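You operate a simulated robot arm through the tools that you are given. There is no shell and no other tool.

You run a simulated two-armed robot. Do the job below in one go: nothing can be reset, and whatever is moved stays where it is left.

TASK
Pick up the narrow calf pad with one hand, pass it to the other hand and put it on the top of the kit table.

It is judged by the outcome, as a careful person would: the job done as asked, and still so three seconds after it is handed in. It fails if anything else is knocked over, pushed out of place, dropped, spilled or broken.

THE ROBOT
Two 7-joint arms with three-finger grippers on one trunk, on a base that drives. Base frame: it is fixed to the floor where the robot stands at the start and does not move with it; the origin is under the middle of the robot, x ahead of it, y to its left, z up; the surface under the hand at the start is at about z = 700. Readings come in mm, degrees, newtons and seconds.
The left shoulder is at the start at [30, 124, 1008], the right one opposite. With the tool pointing down near the work surface each hand reaches from about 100 to 760 mm from the robot's upright axis, wherever it stands, measured 20 degrees to its own side. Places, roughly: top of the kit table [-3500, -1400, 800]. Payload 2.2 kg a hand.
The TCP of each hand is the grasp point between the finger pads, 28 mm short of the fingertips. In the tool frame z runs along the fingers and y along their closing line. The gripper opens to 102 mm. The gripper's body begins 71 mm behind the TCP.
Orientation is that of the tool frame in the base frame, as a unit quaternion [w, x, y, z]. With the fingers straight down and closing along the base's y, the tool's x points along the base's -x, its y along +y and its z along -z.

THE INTERFACE
- The arms move only by the tool nudge_tool. It takes "left_series", "right_series" or both (then of equal length, played together; a hand with none holds still); each is one flat list of numbers, 7 for each row, row after row: the shift along the tool's x, y, z in mm, then the turn, a rotation vector about the tool's x, y, z in degrees, then the finger opening in mm, from 0 to 102. In form: [dx, dy, dz, rx, ry, rz, hand, dx, dy, dz, rx, ry, rz, hand, ...]. A call has 1 to 20 rows; each row is the pose to reach, as a shift and turn from the pose commanded when the call began, along the tool's axes at that moment. Rows are played at 5 a second. More than 50 mm and 8.6 degrees between two rows, or a gripper value outside its range, and nothing of the call is played. Where a pose cannot be reached the arm comes as near as it can. A force on the tool above 40 N (or 10 N above the force at the start of the call, whichever is more), or a blocked arm, ends the call early, and 0.2 s more pass. The fingers move at their own pace and stop on an object; they squeeze with about 24 N. The grip force told is the motor's: it shows also when the fingers shut on nothing. Time passes only in rows, and 0.2 s behind the last, so rows that repeat a pose let the fingers close. The reply holds the time, the measured pose of the TCP, the force on the tool along the base axes, the opening and the grip force, in the units named above and with some noise, with the torque about the TCP (base axes, N m) and any sound that the robot's microphone picked up, and new pictures: "pictures" is both (left out), scene, wrist or none (wrist: the cameras of the hands that moved).
- Cameras (640 x 400 px; columns grow to the right, rows downward): "scene" is now at [40.2, -7.5, 1716.3]; the picture's right is [-0.11, -0.99, 0.00], its down [-0.81, 0.09, -0.58] and it looks along [0.58, -0.06, -0.81] (base axes); focal length 281 px, centre (320, 200). "left" rides on the left gripper at [72, 38, -86] in its tool frame; the picture's right is [-0.46, 0.89, 0.00], its down [-0.60, -0.32, -0.73] and it looks along [-0.65, -0.34, 0.68] (tool axes); focal length 256 px, centre (320, 200). "right" rides on the right gripper at [69, 44, -86] in its tool frame; the picture's right is [-0.53, 0.85, 0.00], its down [-0.58, -0.36, -0.73] and it looks along [-0.62, -0.39, 0.68] (tool axes); focal length 256 px, centre (320, 200).
- raise_lower(by): slides the trunk up (or, below 0, down) by that many mm; the arms and the scene camera ride with it, the base frame stays. It gives what a move gives, with no picture.
- roll_base(legs): drives the robot by 1 to 6 legs, each [ahead, left, turn to the left] in mm, mm and degrees, along the robot's own axes; the way and the turn of a leg run together, so that a leg with both is an arc; at most 1500 mm and 180 degrees a leg. The arms and the cameras ride along, it lands a little off, and it stops where it bumps. It gives what a move gives, and a new picture of the scene camera.
- aim_head(pan, tilt): turns the head with the scene camera to pan (to the left, within 143 degrees either way) and tilt (down, from -29 to 69), counted from straight ahead of the robot. It gives what a move gives, and a new picture of the scene camera.
- point_at(camera, pixels): there is no depth. For up to 12 entries [column, row, z] of the newest picture of that camera ("zoom" is the newest enlarged one), the place [x, y] in the base frame at which the ray of that pixel passes the height z, good to about 2 mm. The clock stands still meanwhile.
- zoom(camera, box): a new picture of the part [left, top, right, bottom] of that camera's present view, enlarged. The clock stands still meanwhile.
- hand_in(): hands the job in; it is judged then, once.

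Open the grippers and draw the arms clear of the work before you hand the job in, unless the task says otherwise.

The tools are called by a JSON object that holds its "name" and its "arguments". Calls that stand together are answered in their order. nudge_tool: Moves the arms, as the interface text tells. Its arguments: {"type":"object","properties":{"left_series":{"type":"array"},"right_series":{"type":"array"},"pictures":{"type":"string","enum":["both","scene","wrist","none"]}},"required":[]} The other tools are called the same way: raise_lower (by) slides the trunk up or down; roll_base (legs) drives the base; aim_head (pan, tilt) turns the head that bears the scene camera; point_at (camera, pixels) gives the place at which the rays of pixels pass given heights; zoom (camera, box) takes an enlarged picture of a part of a camera's view; hand_in () hands the job in.

At the start:

```text
time: 0.0
left_ee_pos: [485.4, 93.1, 998.8]
left_ee_rot: [0.0, 0.0, 1.0, 0.0]
left_wrist_force: [-0.1, 0.4, -0.3]
left_torque: [0.01, -0.02, 0.0]
left_finger_gap: 101.6
left_grip_force: 0.1
right_ee_pos: [429.9, -244.2, 970.7]
right_ee_rot: [0.0, 0.0, 1.0, 0.0]
right_wrist_force: [0.0, -0.8, 0.3]
right_torque: [0.0, 0.01, 0.0]
right_finger_gap: 102.1
right_grip_force: 0.0
trunk travel left (down, up): [-250.0, 290.0]
robot x, y, heading: [1.1, 0.6, -0.0]
head pan, tilt: [-6.1, 54.6]
```

scene: 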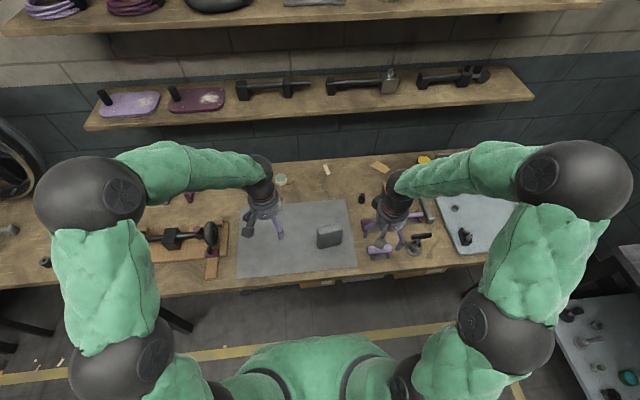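
right: 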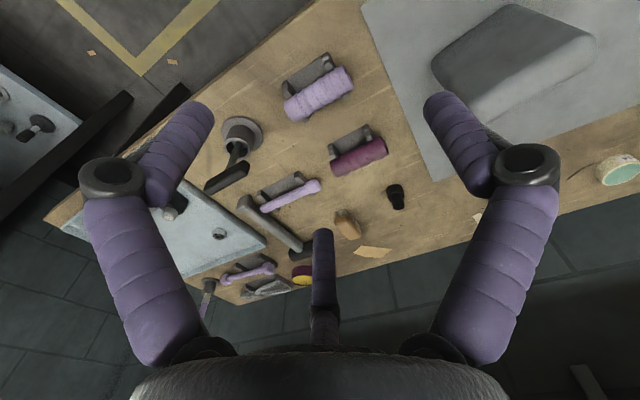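
left: 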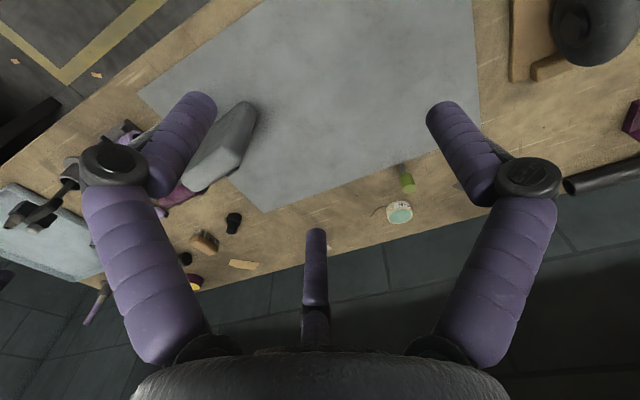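

The right wrist picture shows several padded rolls on black holders (about (320,95), (358,152), (290,195), (248,272)). I zoom in to tell which is the narrow calf pad.

{"name": "zoom", "arguments": {"camera": "right", "box": [180, 30, 440, 310]}}

{"name": "zoom", "arguments": {"camera": "scene", "box": [200, 150, 520, 290]}}

{"name": "zoom", "arguments": {"camera": "scene", "box": [0, 0, 540, 140]}}

```text
1.43 times, centred on (310, 170) of right
```

zoom: 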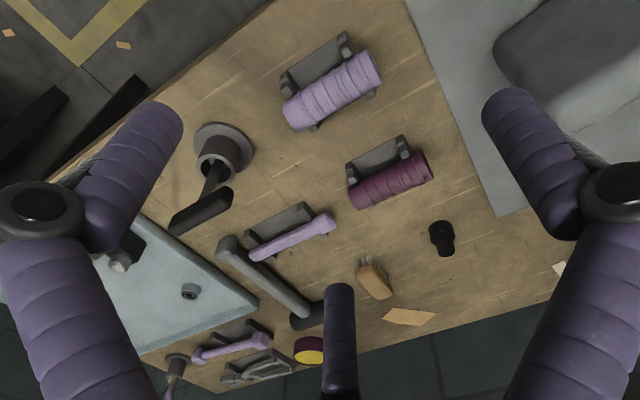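

```text
2.00 times, centred on (360, 220) of scene
```

zoom: 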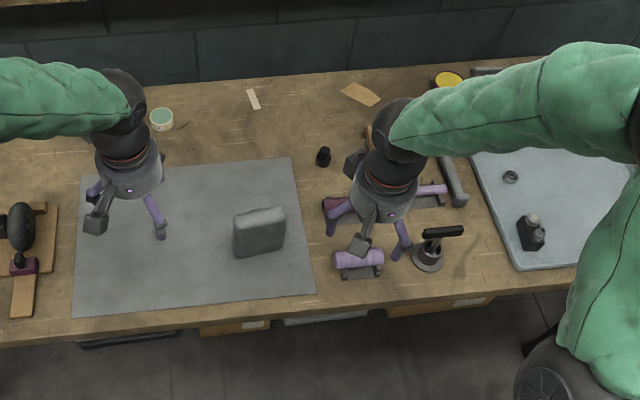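

```text
1.19 times, centred on (270, 70) of scene
```

zoom: 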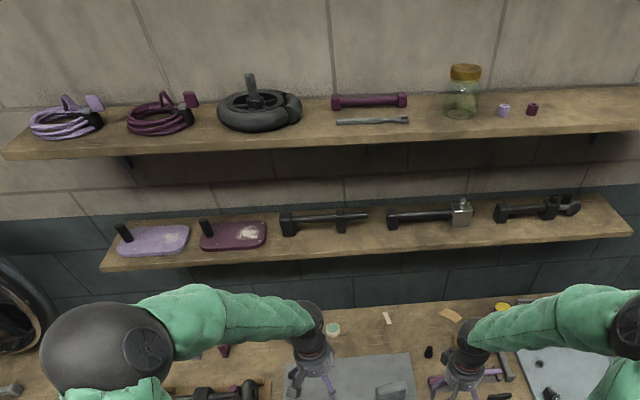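

The rolls on cradles need a closer look, so I raise the right arm's view out of the way by moving the head around first: look at the left, the right, and behind.

{"name": "aim_head", "arguments": {"pan": -60, "tilt": 45}}

{"name": "zoom", "arguments": {"camera": "scene", "box": [160, 100, 480, 300]}}

{"name": "aim_head", "arguments": {"pan": 50, "tilt": 45}}

{"name": "aim_head", "arguments": {"pan": -140, "tilt": 20}}

{"name": "aim_head", "arguments": {"pan": 140, "tilt": 20}}

```text
time: 1.2
left_ee_pos: [486.2, 93.8, 999.1]
left_ee_rot: [0.0, 0.0, 1.0, 0.0]
left_wrist_force: [0.3, -0.3, 0.3]
left_torque: [-0.02, 0.01, 0.02]
left_finger_gap: 101.8
left_grip_force: 0.1
right_ee_pos: [428.7, -242.9, 970.2]
right_ee_rot: [-0.001, 0.0, 1.0, 0.0]
right_wrist_force: [0.6, -0.4, 0.5]
right_torque: [-0.01, 0.02, 0.01]
right_finger_gap: 102.1
right_grip_force: 0.0
trunk travel left (down, up): [-250.0, 290.0]
robot x, y, heading: [0.2, 0.6, -0.0]
head pan, tilt: [-60.0, 45.0]
```

scene: 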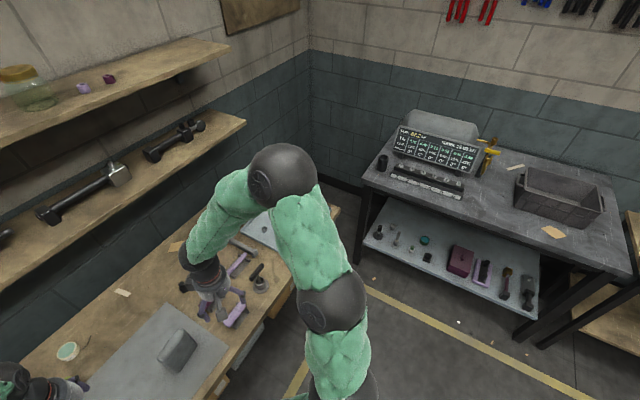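

```text
2.00 times, centred on (320, 200) of scene
```

zoom: 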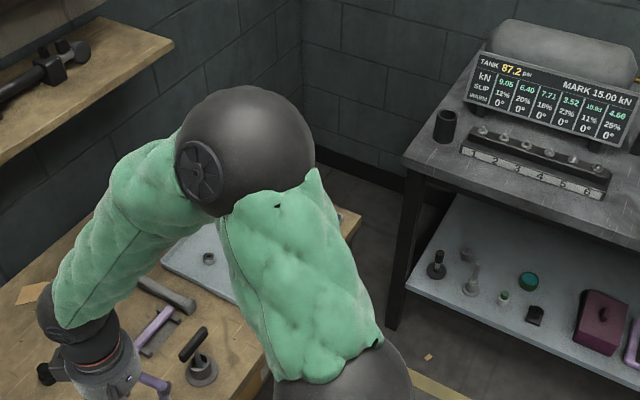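

```text
time: 3.1
left_ee_pos: [485.3, 93.6, 998.7]
left_ee_rot: [-0.001, 0.001, 1.0, 0.0]
left_wrist_force: [0.0, 0.3, 0.6]
left_torque: [0.0, -0.03, 0.03]
left_finger_gap: 102.2
left_grip_force: 0.0
right_ee_pos: [428.8, -243.3, 970.9]
right_ee_rot: [0.0, 0.0, 1.0, -0.001]
right_wrist_force: [-0.1, -0.3, -0.1]
right_torque: [0.0, -0.01, -0.02]
right_finger_gap: 101.9
right_grip_force: 0.2
trunk travel left (down, up): [-250.0, 290.0]
robot x, y, heading: [-0.1, 2.7, 0.2]
head pan, tilt: [50.0, 45.0]
```

scene: 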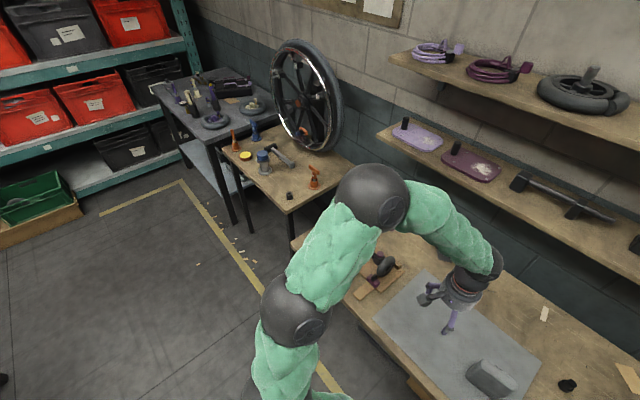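

```text
time: 5.9
left_ee_pos: [486.3, 93.6, 999.8]
left_ee_rot: [0.0, 0.001, 1.0, 0.0]
left_wrist_force: [0.0, -0.4, -0.8]
left_torque: [0.03, -0.01, 0.01]
left_finger_gap: 102.0
left_grip_force: 0.0
right_ee_pos: [428.5, -245.3, 971.1]
right_ee_rot: [0.0, 0.0, 1.0, 0.0]
right_wrist_force: [0.8, 1.5, 0.5]
right_torque: [-0.01, 0.02, 0.02]
right_finger_gap: 102.0
right_grip_force: 0.0
trunk travel left (down, up): [-250.0, 290.0]
robot x, y, heading: [-2.1, -1.2, 0.0]
head pan, tilt: [-140.0, 20.0]
```

scene: 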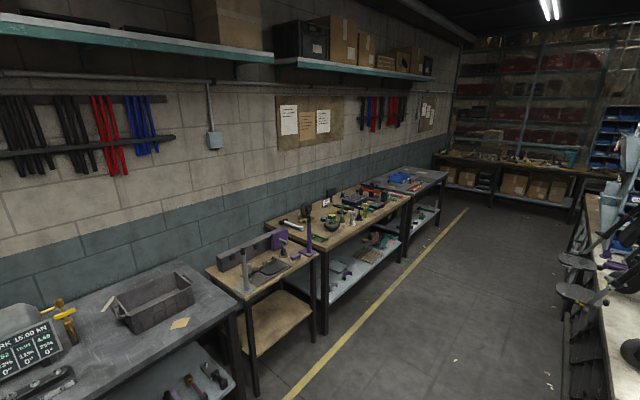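

```text
time: 9.8
left_ee_pos: [484.7, 93.9, 997.7]
left_ee_rot: [0.0, 0.0, 1.0, -0.001]
left_wrist_force: [-0.9, 0.8, 0.3]
left_torque: [-0.02, -0.02, -0.01]
left_finger_gap: 101.9
left_grip_force: 0.2
right_ee_pos: [428.9, -245.1, 971.6]
right_ee_rot: [-0.001, 0.001, 1.0, 0.0]
right_wrist_force: [-0.3, 0.7, -0.2]
right_torque: [0.0, 0.01, 0.03]
right_finger_gap: 102.1
right_grip_force: 0.0
trunk travel left (down, up): [-250.0, 290.0]
robot x, y, heading: [-1.1, 2.7, -0.1]
head pan, tilt: [140.0, 20.0]
```

scene: 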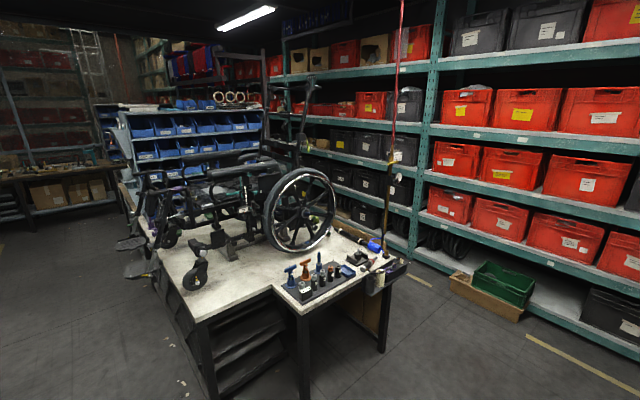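

The shelf plates look like footplates, so the calf pads are likely among the cradled rolls on the bench. I turn the head to the bench and draw the right hand back and up to clear the view.

{"name": "aim_head", "arguments": {"pan": -25, "tilt": 50}}

{"name": "nudge_tool", "arguments": {"right_series": [25, -15, -30, 0, 0, 0, 102, 50, -30, -60, 0, 0, 0, 102, 75, -45, -90, 0, 0, 0, 102, 100, -60, -110, 0, 0, 0, 102, 130, -80, -120, 0, 0, 0, 102, 160, -100, -120, 0, 0, 0, 102], "pictures": "both"}}

```text
time: 12.3
left_ee_pos: [484.2, 92.9, 998.6]
left_ee_rot: [0.001, 0.0, 1.0, 0.0]
left_wrist_force: [0.7, 0.1, 0.0]
left_torque: [-0.01, 0.02, 0.02]
left_finger_gap: 102.1
left_grip_force: 0.1
right_ee_pos: [428.8, -244.6, 972.4]
right_ee_rot: [0.0, 0.0, 1.0, 0.0]
right_wrist_force: [-0.1, -0.1, 0.7]
right_torque: [-0.01, -0.01, 0.02]
right_finger_gap: 102.1
right_grip_force: 0.1
trunk travel left (down, up): [-250.0, 290.0]
robot x, y, heading: [0.4, 0.1, 0.1]
head pan, tilt: [-25.0, 50.0]
```

scene: 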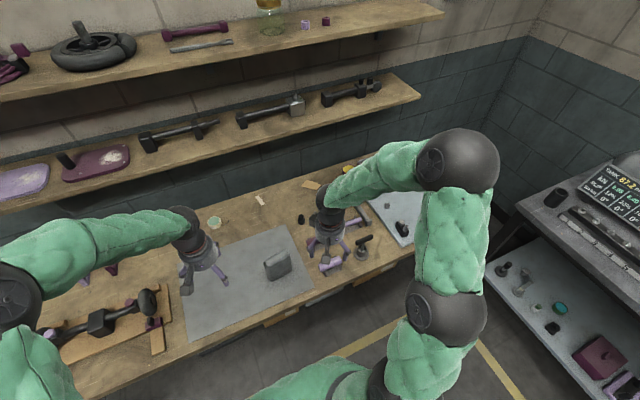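

```text
time: 13.7
left_ee_pos: [483.8, 93.3, 999.3]
left_ee_rot: [0.0, 0.0, 1.0, 0.0]
left_wrist_force: [0.4, 0.0, -0.3]
left_torque: [-0.01, 0.03, 0.0]
left_finger_gap: 102.0
left_grip_force: 0.1
right_ee_pos: [268.5, -344.3, 1092.4]
right_ee_rot: [0.001, 0.0, 1.0, 0.0]
right_wrist_force: [0.3, 0.4, -0.8]
right_torque: [0.0, -0.01, -0.03]
right_finger_gap: 101.8
right_grip_force: 0.1
trunk travel left (down, up): [-250.0, 290.0]
robot x, y, heading: [-1.7, -5.1, -0.0]
head pan, tilt: [-25.0, 50.0]
```

scene: 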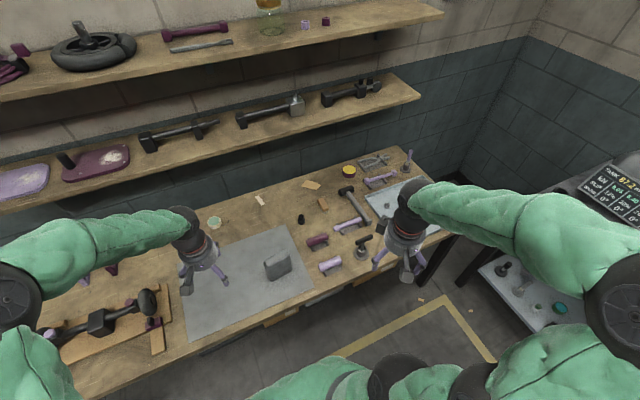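
right: 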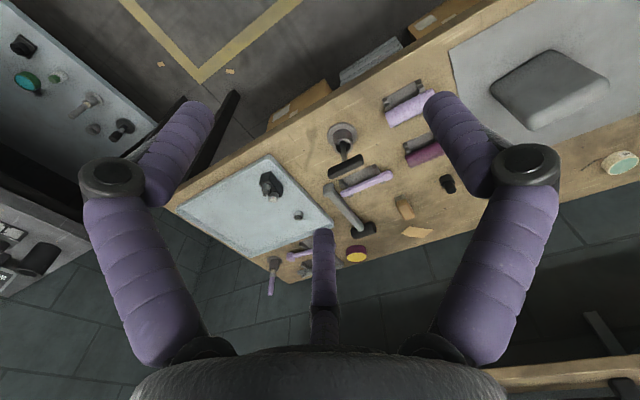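

{"name": "zoom", "arguments": {"camera": "scene", "box": [280, 140, 440, 290]}}

{"name": "zoom", "arguments": {"camera": "right", "box": [250, 50, 450, 310]}}

{"name": "zoom", "arguments": {"camera": "scene", "box": [30, 180, 350, 380]}}

```text
2.67 times, centred on (360, 215) of scene
```

zoom: 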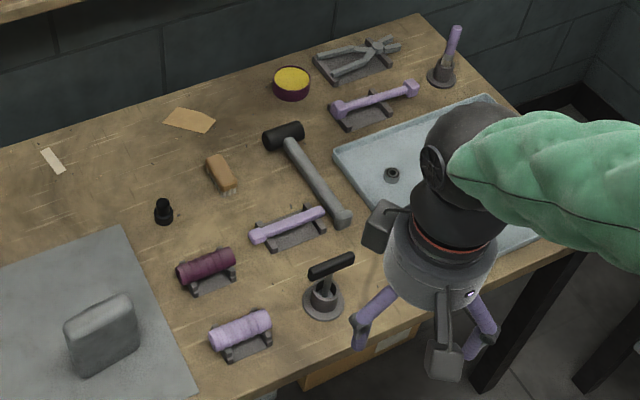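

```text
1.54 times, centred on (350, 180) of right
```

zoom: 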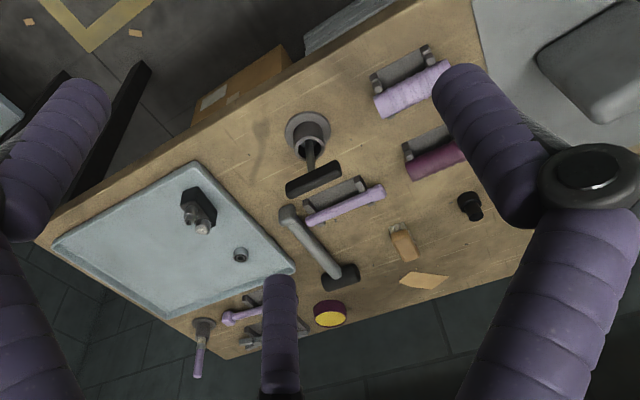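

```text
2.00 times, centred on (190, 280) of scene
```

zoom: 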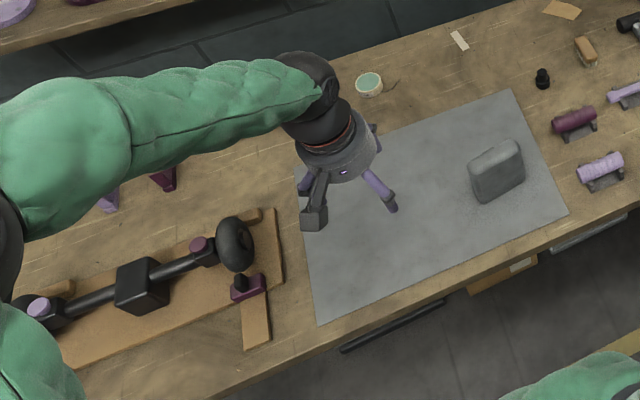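

The rolls could be grip sleeves rather than calf pads; the grey block standing on the mat near (277,265) could also be a pad. I zoom on it and look over the left end of the bench and the shelf below.

{"name": "zoom", "arguments": {"camera": "scene", "box": [240, 230, 320, 300]}}

{"name": "zoom", "arguments": {"camera": "left", "box": [140, 60, 480, 260]}}

{"name": "zoom", "arguments": {"camera": "scene", "box": [310, 220, 380, 280]}}

{"name": "aim_head", "arguments": {"pan": 30, "tilt": 60}}

```text
5.71 times, centred on (280, 265) of scene
```

zoom: 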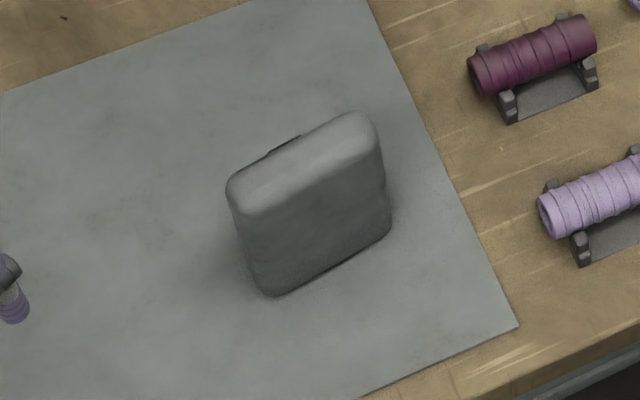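

```text
1.88 times, centred on (310, 160) of left
```

zoom: 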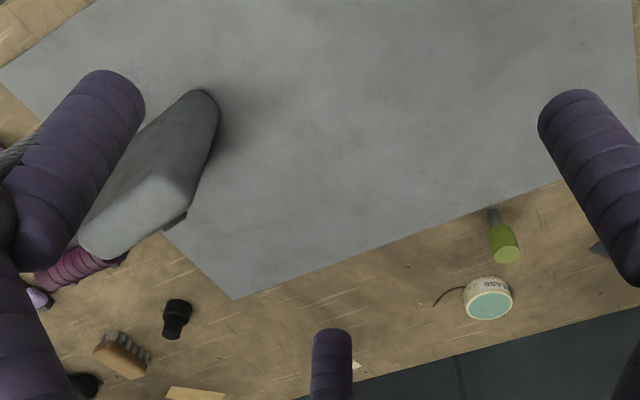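

```text
6.67 times, centred on (345, 250) of scene
```

zoom: 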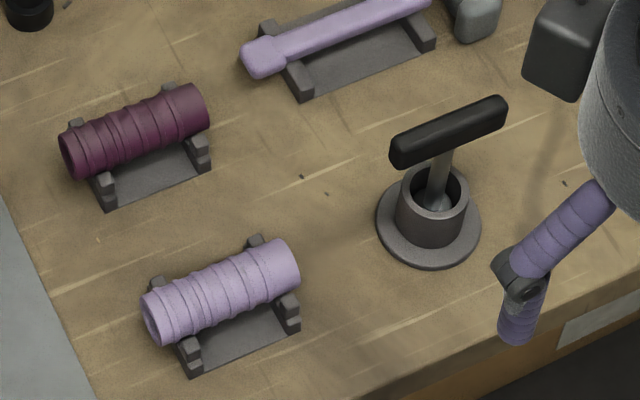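

```text
time: 14.9
left_ee_pos: [485.7, 93.6, 998.1]
left_ee_rot: [-0.001, 0.0, 1.0, 0.0]
left_wrist_force: [0.0, 1.3, 0.0]
left_torque: [0.01, -0.02, 0.0]
left_finger_gap: 101.8
left_grip_force: 0.1
right_ee_pos: [270.0, -344.8, 1092.5]
right_ee_rot: [0.0, 0.0, 1.0, 0.0]
right_wrist_force: [1.0, 0.1, 0.9]
right_torque: [0.02, -0.02, -0.02]
right_finger_gap: 101.9
right_grip_force: 0.0
trunk travel left (down, up): [-250.0, 290.0]
robot x, y, heading: [-0.1, 1.2, 0.1]
head pan, tilt: [30.0, 60.0]
```

scene: 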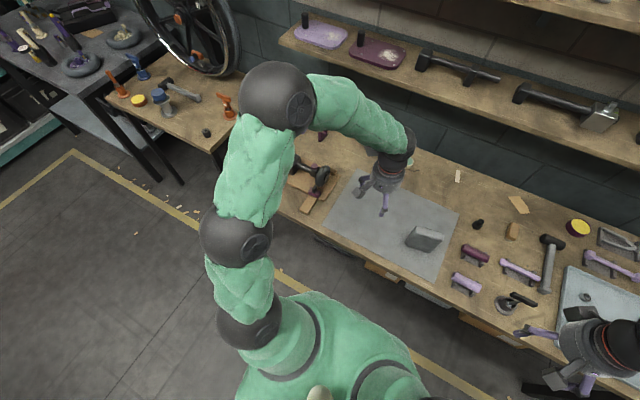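

The rolls are hollow grips; the grey upholstered block on the mat with a black bracket at its back looks like a calf pad. I check the left end of the bench and the kit table for any other calf pad before I settle.

{"name": "aim_head", "arguments": {"pan": 75, "tilt": 50}}

{"name": "zoom", "arguments": {"camera": "scene", "box": [320, 150, 640, 350]}}

{"name": "aim_head", "arguments": {"pan": -143, "tilt": 10}}

{"name": "zoom", "arguments": {"camera": "scene", "box": [200, 100, 480, 275]}}

{"name": "point_at", "arguments": {"camera": "scene", "pixels": [[250, 200, 800], [300, 180, 800], [350, 160, 800], [400, 140, 800], [440, 130, 800]]}}

```text
time: 16.1
left_ee_pos: [485.6, 93.7, 999.7]
left_ee_rot: [0.0, 0.0, 1.0, 0.0]
left_wrist_force: [0.3, -0.5, 0.5]
left_torque: [0.0, 0.03, -0.02]
left_finger_gap: 102.0
left_grip_force: 0.1
right_ee_pos: [270.0, -346.0, 1091.9]
right_ee_rot: [0.001, 0.0, 1.0, 0.0]
right_wrist_force: [0.5, -0.2, -0.5]
right_torque: [0.02, 0.01, 0.02]
right_finger_gap: 102.1
right_grip_force: 0.0
trunk travel left (down, up): [-250.0, 290.0]
robot x, y, heading: [-1.7, -2.5, -0.0]
head pan, tilt: [75.0, 50.0]
```

scene: 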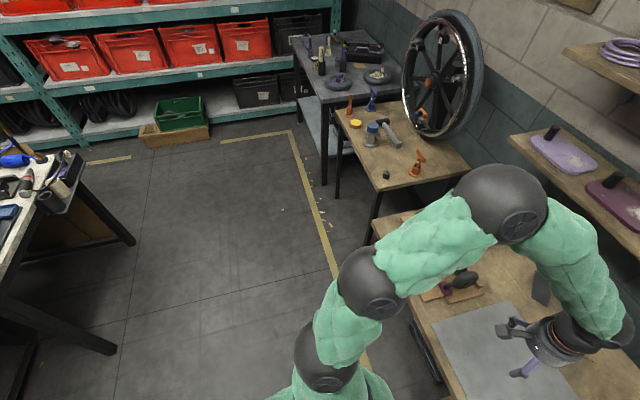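

```text
2.00 times, centred on (480, 250) of scene
```

zoom: 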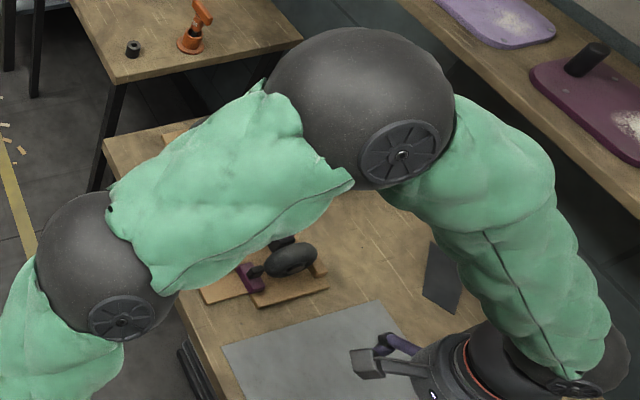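

```text
time: 19.2
left_ee_pos: [485.3, 92.5, 1000.6]
left_ee_rot: [0.001, 0.0, 1.0, 0.0]
left_wrist_force: [-1.3, 0.2, 0.6]
left_torque: [0.01, 0.01, 0.02]
left_finger_gap: 102.2
left_grip_force: 0.0
right_ee_pos: [270.3, -345.1, 1091.9]
right_ee_rot: [0.0, 0.0, 1.0, 0.0]
right_wrist_force: [0.2, -0.4, 0.7]
right_torque: [-0.01, -0.01, -0.02]
right_finger_gap: 102.2
right_grip_force: 0.0
trunk travel left (down, up): [-250.0, 290.0]
robot x, y, heading: [-3.3, -0.0, -0.1]
head pan, tilt: [-143.0, 10.0]
```

scene: 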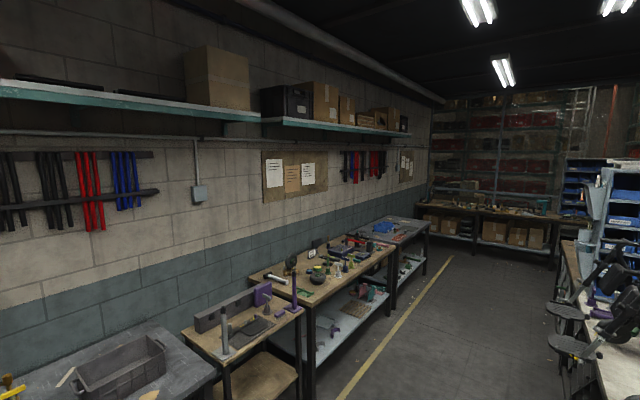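

```text
2.29 times, centred on (340, 188) of scene
```

zoom: 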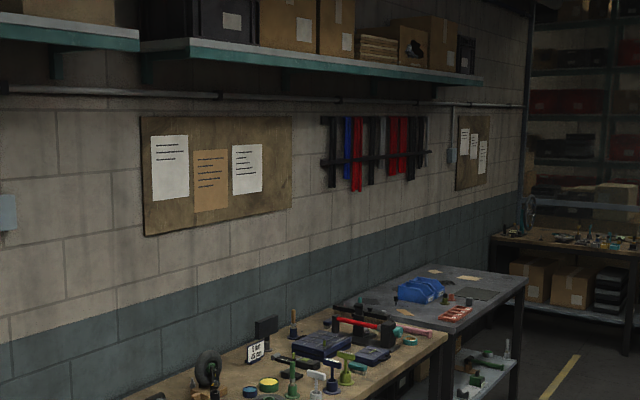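

```text
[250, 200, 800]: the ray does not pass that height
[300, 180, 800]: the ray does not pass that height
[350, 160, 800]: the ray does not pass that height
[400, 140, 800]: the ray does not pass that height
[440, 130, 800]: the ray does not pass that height
```

The grey table with a blue bin near (395,230) is probably the kit table; I check by its coordinates.

{"name": "point_at", "arguments": {"camera": "scene", "pixels": [[400, 217, 800], [430, 221, 800], [398, 241, 800], [355, 235, 800], [395, 230, 800], [320, 275, 800], [250, 278, 800], [395, 246, 800]]}}

{"name": "zoom", "arguments": {"camera": "scene", "box": [330, 200, 450, 275]}}

{"name": "zoom", "arguments": {"camera": "scene", "box": [480, 180, 640, 400]}}

```text
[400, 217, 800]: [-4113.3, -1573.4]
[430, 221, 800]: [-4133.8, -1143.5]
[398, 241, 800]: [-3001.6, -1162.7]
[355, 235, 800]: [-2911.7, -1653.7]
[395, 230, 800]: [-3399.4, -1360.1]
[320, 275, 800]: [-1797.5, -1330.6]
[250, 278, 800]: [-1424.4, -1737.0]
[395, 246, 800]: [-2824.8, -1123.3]
```

```text
5.33 times, centred on (390, 238) of scene
```

zoom: 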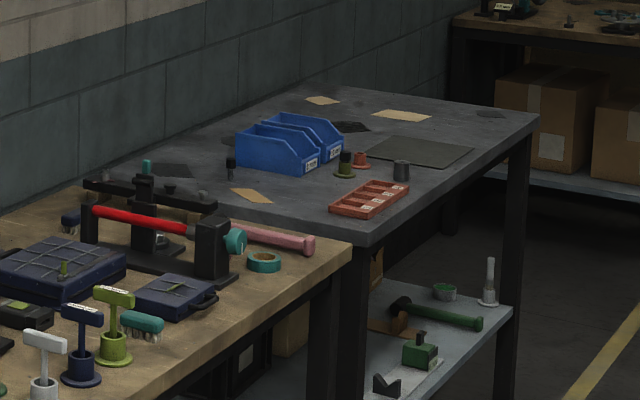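

```text
1.82 times, centred on (560, 290) of scene
```

zoom: 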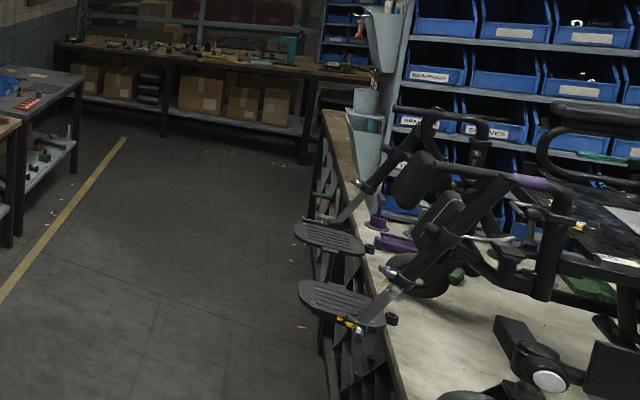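

A dark grey panel also shows at about (540,290) of the pan-75 view, left of the mat and behind the left hand. I draw the left arm back and up so that I can see the left part of the bench.

{"name": "aim_head", "arguments": {"pan": 25, "tilt": 50}}

{"name": "nudge_tool", "arguments": {"left_series": [25, 15, -20, 0, 0, 0, 102, 50, 30, -40, 0, 0, 0, 102, 75, 45, -60, 0, 0, 0, 102, 100, 60, -80, 0, 0, 0, 102, 130, 80, -100, 0, 0, 0, 102, 160, 100, -110, 0, 0, 0, 102, 190, 120, -120, 0, 0, 0, 102, 215, 140, -120, 0, 0, 0, 102], "pictures": "both"}}

```text
time: 21.8
left_ee_pos: [485.1, 93.7, 999.2]
left_ee_rot: [0.0, 0.0, 1.0, 0.0]
left_wrist_force: [-0.3, -0.1, 0.0]
left_torque: [0.0, 0.02, 0.0]
left_finger_gap: 101.7
left_grip_force: 0.0
right_ee_pos: [271.3, -345.6, 1092.2]
right_ee_rot: [0.0, 0.0, 1.0, -0.001]
right_wrist_force: [1.3, 0.0, -0.4]
right_torque: [-0.03, -0.03, 0.01]
right_finger_gap: 102.1
right_grip_force: 0.0
trunk travel left (down, up): [-250.0, 290.0]
robot x, y, heading: [0.5, -2.6, 0.1]
head pan, tilt: [25.0, 50.0]
```

scene: 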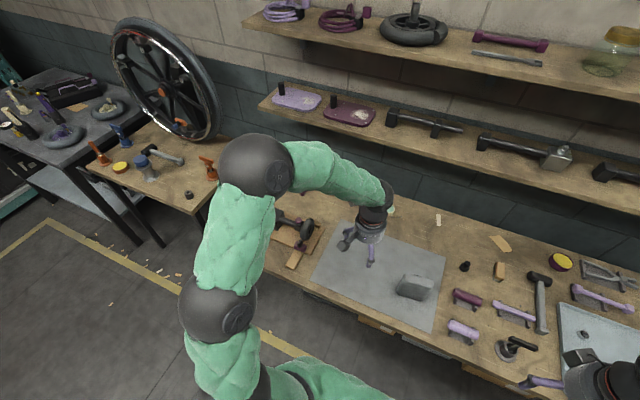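

```text
time: 23.6
left_ee_pos: [271.3, 234.2, 1118.7]
left_ee_rot: [0.0, -0.001, 1.0, 0.0]
left_wrist_force: [0.2, -0.3, 0.2]
left_torque: [0.02, 0.0, -0.01]
left_finger_gap: 101.7
left_grip_force: 0.1
right_ee_pos: [269.0, -345.3, 1091.2]
right_ee_rot: [0.0, 0.0, 1.0, -0.001]
right_wrist_force: [0.0, 0.9, 0.2]
right_torque: [0.01, -0.04, 0.04]
right_finger_gap: 102.0
right_grip_force: 0.0
trunk travel left (down, up): [-250.0, 290.0]
robot x, y, heading: [-0.7, -1.1, 0.1]
head pan, tilt: [25.0, 50.0]
```

scene: 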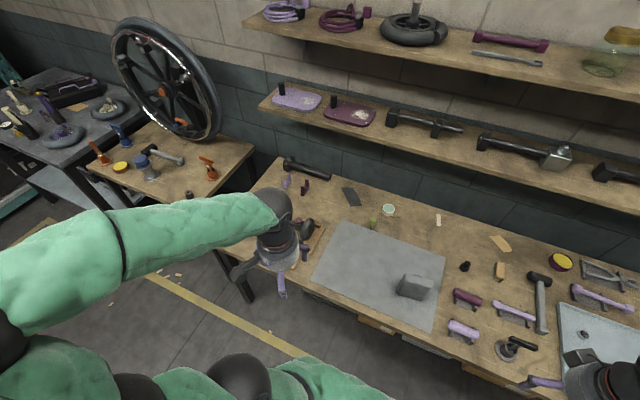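
left: 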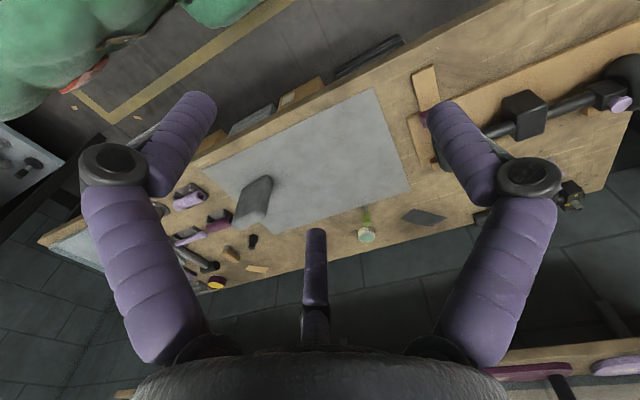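

The dark panel is a flat sheet; the grey block on the mat (415,287) matches the shape of the calf pads on the wheelchair legrests. I measure it now.

{"name": "aim_head", "arguments": {"pan": -5, "tilt": 55}}

{"name": "zoom", "arguments": {"camera": "scene", "box": [270, 190, 390, 265]}}

{"name": "zoom", "arguments": {"camera": "left", "box": [200, 140, 320, 240]}}

```text
time: 24.5
left_ee_pos: [271.7, 233.7, 1118.0]
left_ee_rot: [0.0, 0.001, 1.0, 0.0]
left_wrist_force: [-0.2, -0.4, 0.3]
left_torque: [0.0, 0.0, 0.02]
left_finger_gap: 101.9
left_grip_force: 0.1
right_ee_pos: [270.5, -345.8, 1092.2]
right_ee_rot: [0.0, -0.001, 1.0, -0.001]
right_wrist_force: [-1.0, 0.0, 0.5]
right_torque: [0.0, -0.02, -0.02]
right_finger_gap: 102.2
right_grip_force: 0.1
trunk travel left (down, up): [-250.0, 290.0]
robot x, y, heading: [-1.1, 2.3, 0.2]
head pan, tilt: [-5.0, 55.0]
```

scene: 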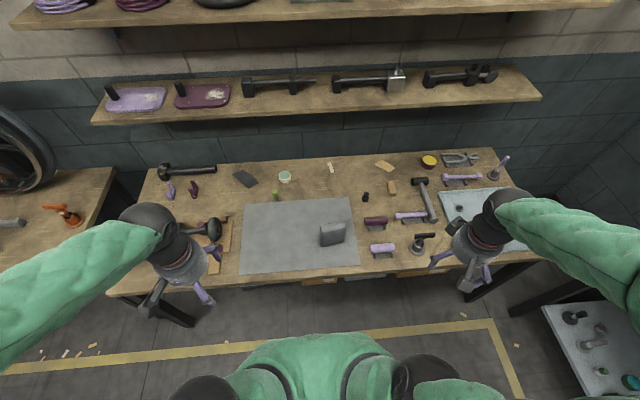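

```text
5.33 times, centred on (330, 228) of scene
```

zoom: 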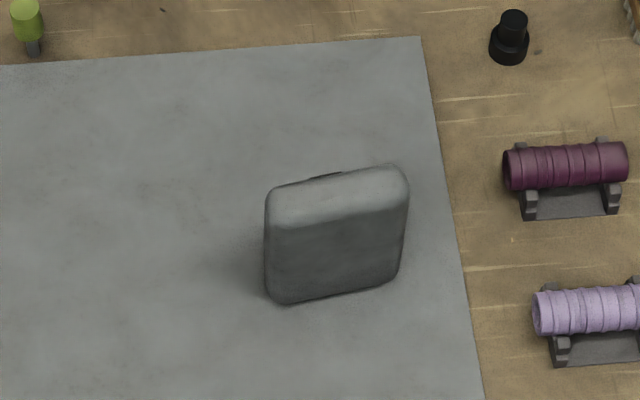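

```text
4.00 times, centred on (260, 190) of left
```

zoom: 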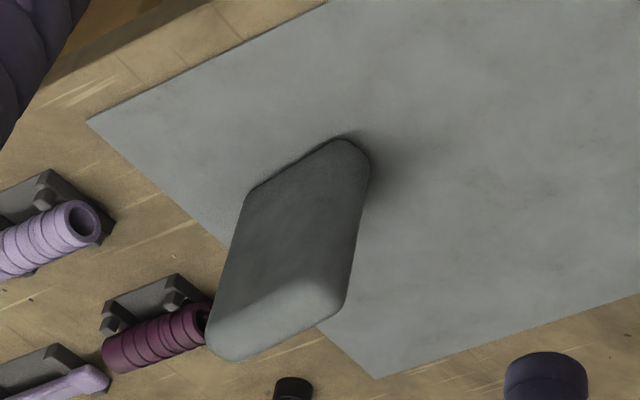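

I locate the pad's base corners and top edges in the scene view, trying several heights.

{"name": "point_at", "arguments": {"camera": "scene", "pixels": [[321.8, 247.0, 700], [344.5, 243.5, 700], [320.5, 227.5, 800], [346.2, 222.8, 800], [320.0, 234, 800], [345.5, 230, 800], [320.5, 227.5, 830], [346.2, 222.8, 830], [320.0, 234, 830], [345.5, 230, 830]]}}

{"name": "point_at", "arguments": {"camera": "left", "pixels": [[242.5, 187.5, 700], [265.5, 175.5, 700], [272, 182, 700], [232, 226, 800], [265, 212, 800], [235, 230, 800], [232, 226, 830], [265, 212, 830], [235, 230, 830]]}}

```text
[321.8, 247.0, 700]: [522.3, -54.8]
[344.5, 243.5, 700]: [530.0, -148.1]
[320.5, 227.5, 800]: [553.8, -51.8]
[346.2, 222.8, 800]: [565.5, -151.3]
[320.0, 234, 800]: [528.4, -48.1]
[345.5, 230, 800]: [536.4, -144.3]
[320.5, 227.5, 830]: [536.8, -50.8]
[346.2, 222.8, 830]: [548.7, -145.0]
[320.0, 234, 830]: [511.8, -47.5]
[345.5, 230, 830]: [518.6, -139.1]
```

```text
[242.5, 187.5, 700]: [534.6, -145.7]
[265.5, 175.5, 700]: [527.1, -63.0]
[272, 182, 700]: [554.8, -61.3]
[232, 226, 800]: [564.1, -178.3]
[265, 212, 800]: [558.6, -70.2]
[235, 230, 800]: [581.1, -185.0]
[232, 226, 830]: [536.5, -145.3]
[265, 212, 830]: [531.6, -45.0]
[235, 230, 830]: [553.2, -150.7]
```

The pad measures roughly 100 mm wide (y from -50 to -148), 35-40 mm thick along x, and about 120 mm tall, turned about 5° from the base axes. I take the right hand above it, yawing by 95° so the fingers close across its thickness, staying high.

{"name": "nudge_tool", "arguments": {"right_series": [-20, 20, 5, 0, 0, -8, 102, -40, 40, 10, 0, 0, -16, 102, -65, 60, 20, 0, 0, -24, 102, -90, 80, 25, 0, 0, -32, 102, -115, 100, 30, 0, 0, -40, 102, -140, 120, 40, 0, 0, -48, 102, -165, 140, 45, 0, 0, -56, 102, -190, 165, 50, 0, 0, -64, 102, -215, 190, 60, 0, 0, -72, 102, -240, 215, 70, 0, 0, -80, 102, -255, 230, 75, 0, 0, -88, 102, -265, 240, 80, 0, 0, -95, 102], "pictures": "both"}}

```text
time: 27.1
left_ee_pos: [271.9, 233.2, 1119.6]
left_ee_rot: [0.0, 0.001, 1.0, 0.0]
left_wrist_force: [0.6, 1.2, 0.1]
left_torque: [0.01, 0.01, 0.03]
left_finger_gap: 102.0
left_grip_force: 0.0
right_ee_pos: [534.5, -105.5, 1010.8]
right_ee_rot: [0.0, 0.738, -0.675, -0.001]
right_wrist_force: [-0.2, -0.2, 0.3]
right_torque: [0.01, 0.0, -0.01]
right_finger_gap: 102.0
right_grip_force: 0.0
trunk travel left (down, up): [-250.0, 290.0]
robot x, y, heading: [-0.3, 0.8, 0.3]
head pan, tilt: [-5.0, 55.0]
```

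scene: 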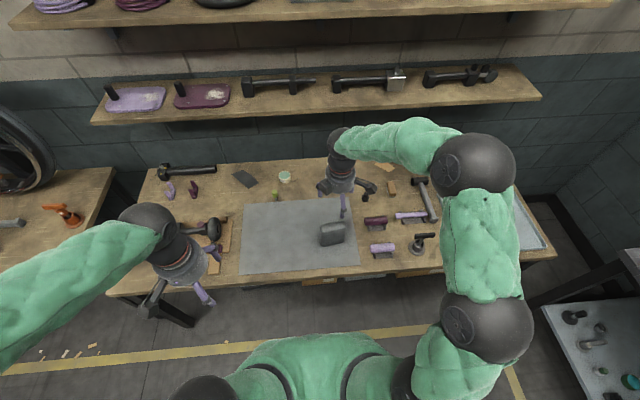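
right: 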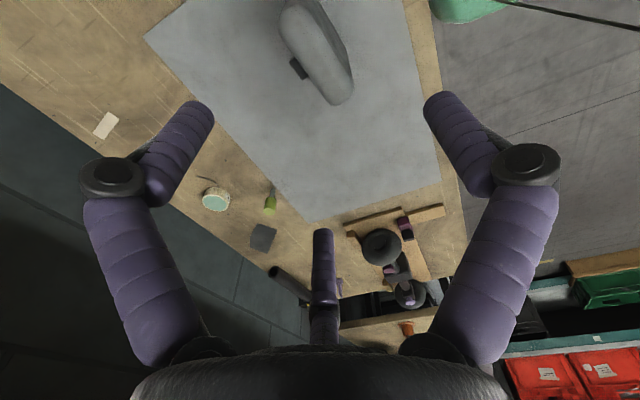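

The hand is above the pad (pad at (320,50) in the wrist view, with a black bracket at its back face near (297,68)). The fingers look oblique to the stated closing line, so I test by closing the right hand in the air and looking.

{"name": "zoom", "arguments": {"camera": "scene", "box": [290, 120, 410, 260]}}

{"name": "nudge_tool", "arguments": {"right_series": [0, 0, 0, 0, 0, 0, 80, 0, 0, 0, 0, 0, 0, 60, 0, 0, 0, 0, 0, 0, 40, 0, 0, 0, 0, 0, 0, 40], "pictures": "both"}}

{"name": "zoom", "arguments": {"camera": "scene", "box": [290, 120, 410, 260]}}

```text
2.86 times, centred on (350, 190) of scene
```

zoom: 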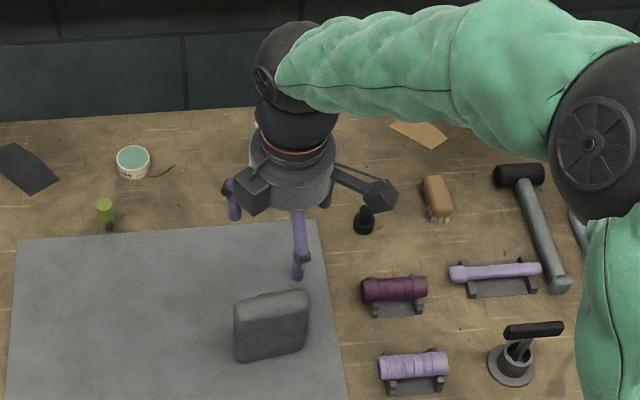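

```text
time: 28.1
left_ee_pos: [271.5, 233.8, 1117.7]
left_ee_rot: [-0.001, 0.0, 1.0, 0.0]
left_wrist_force: [1.0, 0.5, -0.4]
left_torque: [-0.01, 0.03, -0.02]
left_finger_gap: 101.9
left_grip_force: 0.1
right_ee_pos: [534.1, -105.0, 1011.3]
right_ee_rot: [0.001, 0.737, -0.675, -0.001]
right_wrist_force: [-0.2, 0.1, -0.2]
right_torque: [-0.02, 0.0, 0.02]
right_finger_gap: 39.6
right_grip_force: 0.0
trunk travel left (down, up): [-250.0, 290.0]
robot x, y, heading: [-3.2, -1.2, -0.2]
head pan, tilt: [-5.0, 55.0]
```

scene: 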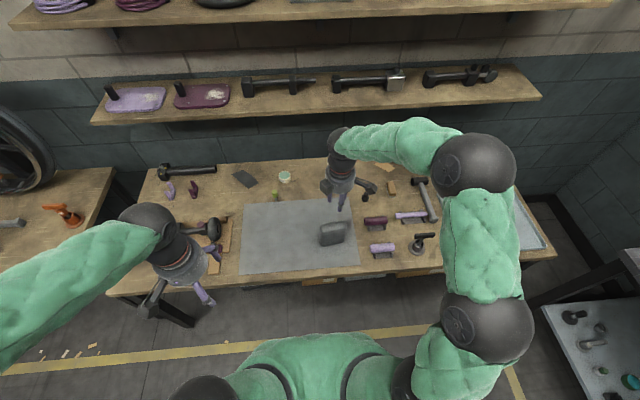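
right: 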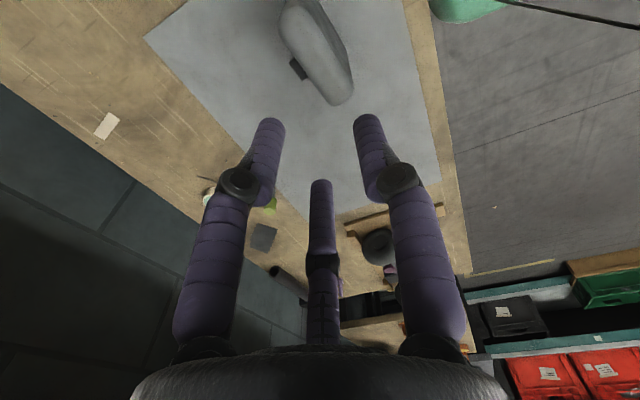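

```text
2.86 times, centred on (350, 190) of scene
```

zoom: 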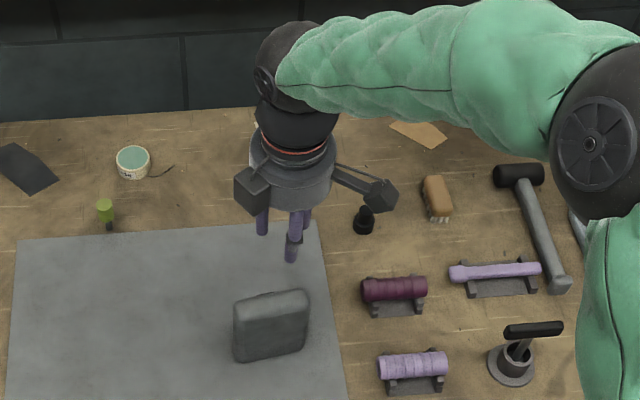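

The hand visibly has three prongs that move together, so I will centre carefully and check the gap on contact. Now I zoom on the pad in the wrist view to see the bracket on its back.

{"name": "zoom", "arguments": {"camera": "right", "box": [240, 0, 400, 120]}}

{"name": "point_at", "arguments": {"camera": "right", "pixels": [[292, 5, 820], [332, 104, 820], [353, 84, 820], [312, 0, 820], [300, 70, 800], [292, 62, 800], [303, 78, 800]]}}

```text
3.33 times, centred on (320, 60) of right
```

zoom: 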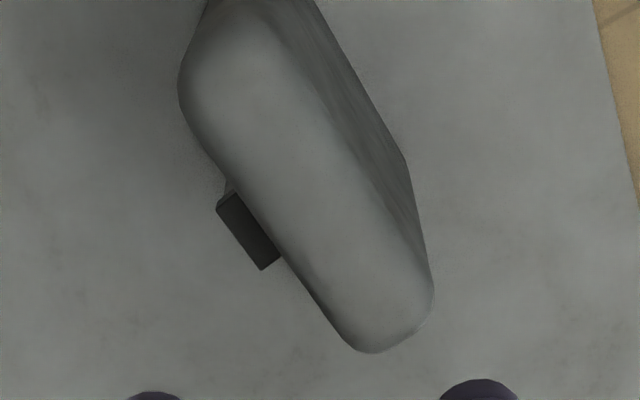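

```text
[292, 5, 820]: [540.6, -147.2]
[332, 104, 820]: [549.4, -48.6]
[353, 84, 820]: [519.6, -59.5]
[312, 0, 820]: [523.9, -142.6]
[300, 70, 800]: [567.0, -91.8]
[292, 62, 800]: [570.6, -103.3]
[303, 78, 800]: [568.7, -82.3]
```

The pad has a small black block on its back face at mid-width. I triangulate its height from the two views.

{"name": "zoom", "arguments": {"camera": "scene", "box": [310, 215, 355, 250]}}

{"name": "point_at", "arguments": {"camera": "right", "pixels": [[289.4, 62.4, 780], [289.4, 62.4, 800], [289.4, 62.4, 820], [302.9, 81, 780], [302.9, 81, 800], [302.9, 81, 820], [308, 77.5, 800], [308, 77.5, 820], [294, 58, 800], [294, 58, 820]]}}

```text
11.43 times, centred on (332, 232) of scene
```

zoom: 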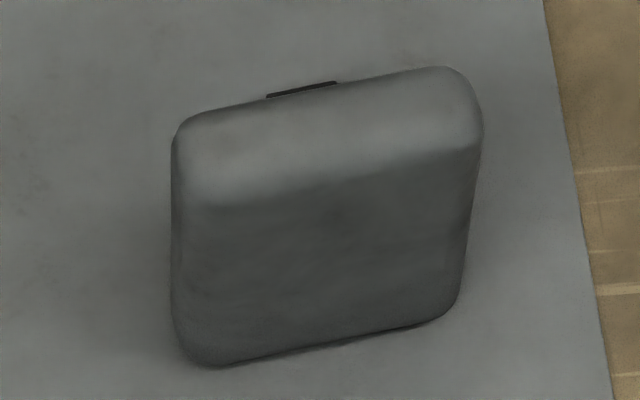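

```text
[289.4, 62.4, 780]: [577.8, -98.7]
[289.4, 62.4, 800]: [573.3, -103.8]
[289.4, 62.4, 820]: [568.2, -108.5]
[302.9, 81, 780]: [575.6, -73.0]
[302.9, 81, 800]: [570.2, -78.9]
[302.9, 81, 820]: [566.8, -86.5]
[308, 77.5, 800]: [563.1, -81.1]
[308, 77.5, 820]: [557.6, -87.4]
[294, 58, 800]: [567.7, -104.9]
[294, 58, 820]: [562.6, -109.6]
```

{"name": "point_at", "arguments": {"camera": "zoom", "pixels": [[267, 97, 780], [267, 97, 800], [267, 97, 820], [336, 83, 780], [336, 83, 800], [336, 83, 820], [185, 120, 820], [440, 68, 820], [205, 204, 820], [450, 155, 820], [215, 362, 700], [430, 322, 700]]}}

```text
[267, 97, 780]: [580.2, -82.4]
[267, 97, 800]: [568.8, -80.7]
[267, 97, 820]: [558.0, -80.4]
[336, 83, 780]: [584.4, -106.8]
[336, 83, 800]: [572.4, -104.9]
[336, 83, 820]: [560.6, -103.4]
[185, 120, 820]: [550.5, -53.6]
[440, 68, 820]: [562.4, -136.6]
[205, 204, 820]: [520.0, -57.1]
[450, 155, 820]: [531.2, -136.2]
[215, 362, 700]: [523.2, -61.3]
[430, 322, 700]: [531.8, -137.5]
```

The block sits at y -80 to -105, top z≈800, protruding to x≈572; pad faces at x≈527 and 559, top z≈820, yaw about 7°. I turn the right hand the other way (to yaw about -83°) so that the single prong goes to the back side and clear of the block, with the camera able to see the back face.

{"name": "nudge_tool", "arguments": {"right_series": [0, 0, 0, 0, 0, 8, 102, 2, -1, 0, 0, 0, 16, 102, 4, -2, 0, 0, 0, 24, 102, 6, -3, 0, 0, 0, 32, 102, 8, -4, 0, 0, 0, 40, 102, 10, -5, 0, 0, 0, 48, 102, 12, -6, 0, 0, 0, 56, 102, 14, -7, 0, 0, 0, 64, 102, 16, -8, 0, 0, 0, 72, 102, 18, -8, 0, 0, 0, 80, 102, 18, -8, 0, 0, 0, 88, 102, 18, -8, 0, 0, 0, 96, 102, 18, -8, 0, 0, 0, 104, 102, 18, -8, 0, 0, 0, 112, 102, 18, -8, 0, 0, 0, 120, 102, 18, -8, 0, 0, 0, 128, 102, 18, -8, 0, 0, 0, 136, 102, 18, -8, 0, 0, 0, 144, 102, 18, -8, 0, 0, 0, 152, 102, 18, -8, 0, 0, 0, 160, 102], "pictures": "none"}}

{"name": "nudge_tool", "arguments": {"right_series": [0, 0, 0, 0, 0, 8, 102, 0, 0, 0, 0, 0, 15, 102, 0, 0, 0, 0, 0, 18, 102], "pictures": "both"}}

```text
time: 32.3
left_ee_pos: [272.0, 233.3, 1119.1]
left_ee_rot: [0.0, 0.0, 1.0, 0.0]
left_wrist_force: [0.3, -0.1, -0.2]
left_torque: [0.01, 0.0, 0.02]
left_finger_gap: 102.0
left_grip_force: 0.0
right_ee_pos: [543.7, -121.4, 1011.6]
right_ee_rot: [-0.001, 0.538, 0.843, 0.0]
right_wrist_force: [-0.7, 0.6, 0.3]
right_torque: [-0.05, 0.01, -0.01]
right_finger_gap: 102.1
right_grip_force: 0.2
trunk travel left (down, up): [-250.0, 290.0]
robot x, y, heading: [1.4, -0.8, 0.1]
head pan, tilt: [-5.0, 55.0]
```

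```text
time: 33.1
left_ee_pos: [273.4, 233.8, 1118.3]
left_ee_rot: [0.0, 0.0, 1.0, 0.0]
left_wrist_force: [-0.1, 0.5, -0.7]
left_torque: [0.0, -0.01, 0.02]
left_finger_gap: 102.1
left_grip_force: 0.2
right_ee_pos: [543.7, -121.1, 1011.6]
right_ee_rot: [0.0, 0.663, 0.748, 0.0]
right_wrist_force: [-0.2, -0.3, 0.3]
right_torque: [0.0, -0.04, -0.03]
right_finger_gap: 102.1
right_grip_force: 0.1
trunk travel left (down, up): [-250.0, 290.0]
robot x, y, heading: [-1.0, 2.8, 0.1]
head pan, tilt: [-5.0, 55.0]
```

scene: 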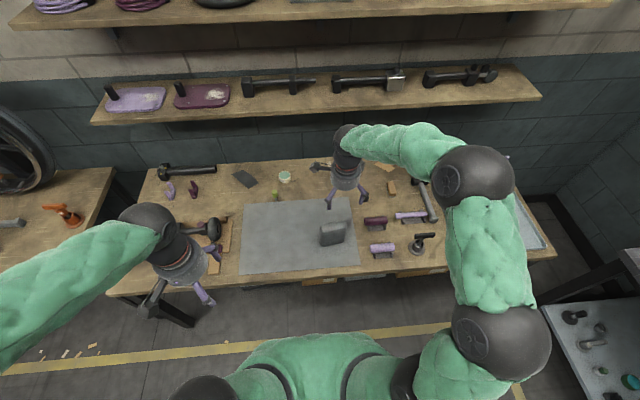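
right: 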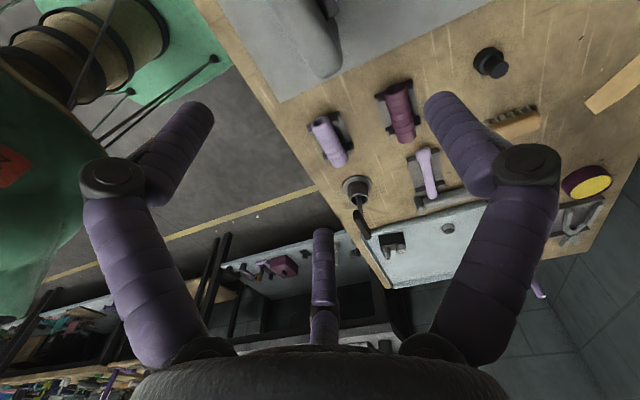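

Yaw is now -83°. I shift the hand left and slightly forward so the wrist camera sees the pad's back face.

{"name": "nudge_tool", "arguments": {"right_series": [30, 14, 0, 0, 0, 0, 102, 60, 28, 0, 0, 0, 0, 102, 90, 42, 0, 0, 0, 0, 102, 114, 54, 0, 0, 0, 0, 102], "pictures": "both"}}

{"name": "zoom", "arguments": {"camera": "right", "box": [200, 30, 440, 200]}}

```text
time: 34.1
left_ee_pos: [271.5, 234.8, 1118.4]
left_ee_rot: [0.0, 0.0, 1.0, 0.001]
left_wrist_force: [0.3, 0.8, -0.6]
left_torque: [-0.02, 0.0, -0.02]
left_finger_gap: 101.8
left_grip_force: 0.1
right_ee_pos: [582.2, -0.8, 1010.9]
right_ee_rot: [-0.001, 0.662, 0.749, 0.0]
right_wrist_force: [-0.1, 0.0, 0.2]
right_torque: [-0.01, 0.02, -0.02]
right_finger_gap: 101.9
right_grip_force: 0.0
trunk travel left (down, up): [-250.0, 290.0]
robot x, y, heading: [-2.9, 2.1, 0.1]
head pan, tilt: [-5.0, 55.0]
```

scene: 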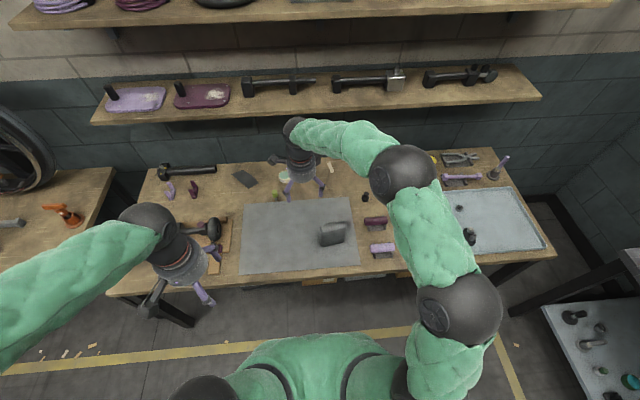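
right: 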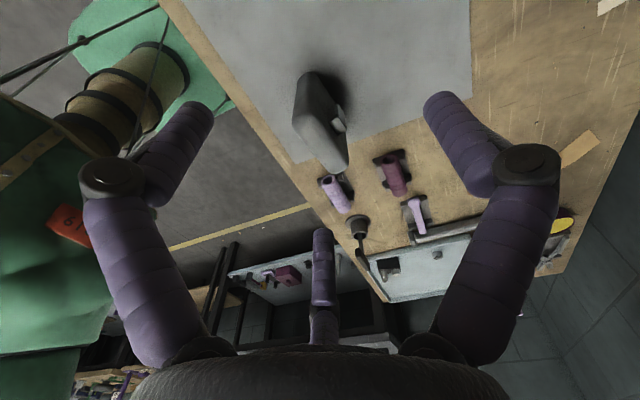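

```text
2.35 times, centred on (320, 115) of right
```

zoom: 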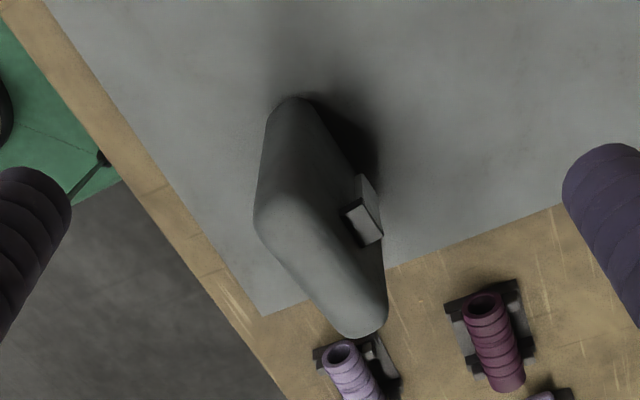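

I zoom further on the bracket at the back of the pad.

{"name": "zoom", "arguments": {"camera": "right", "box": [285, 65, 365, 175]}}

```text
3.64 times, centred on (325, 120) of right
```

zoom: 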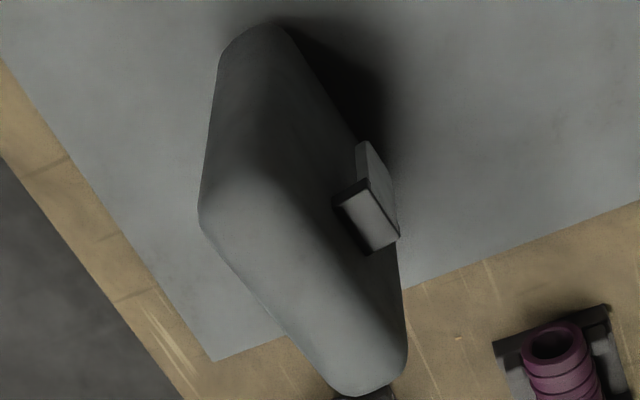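

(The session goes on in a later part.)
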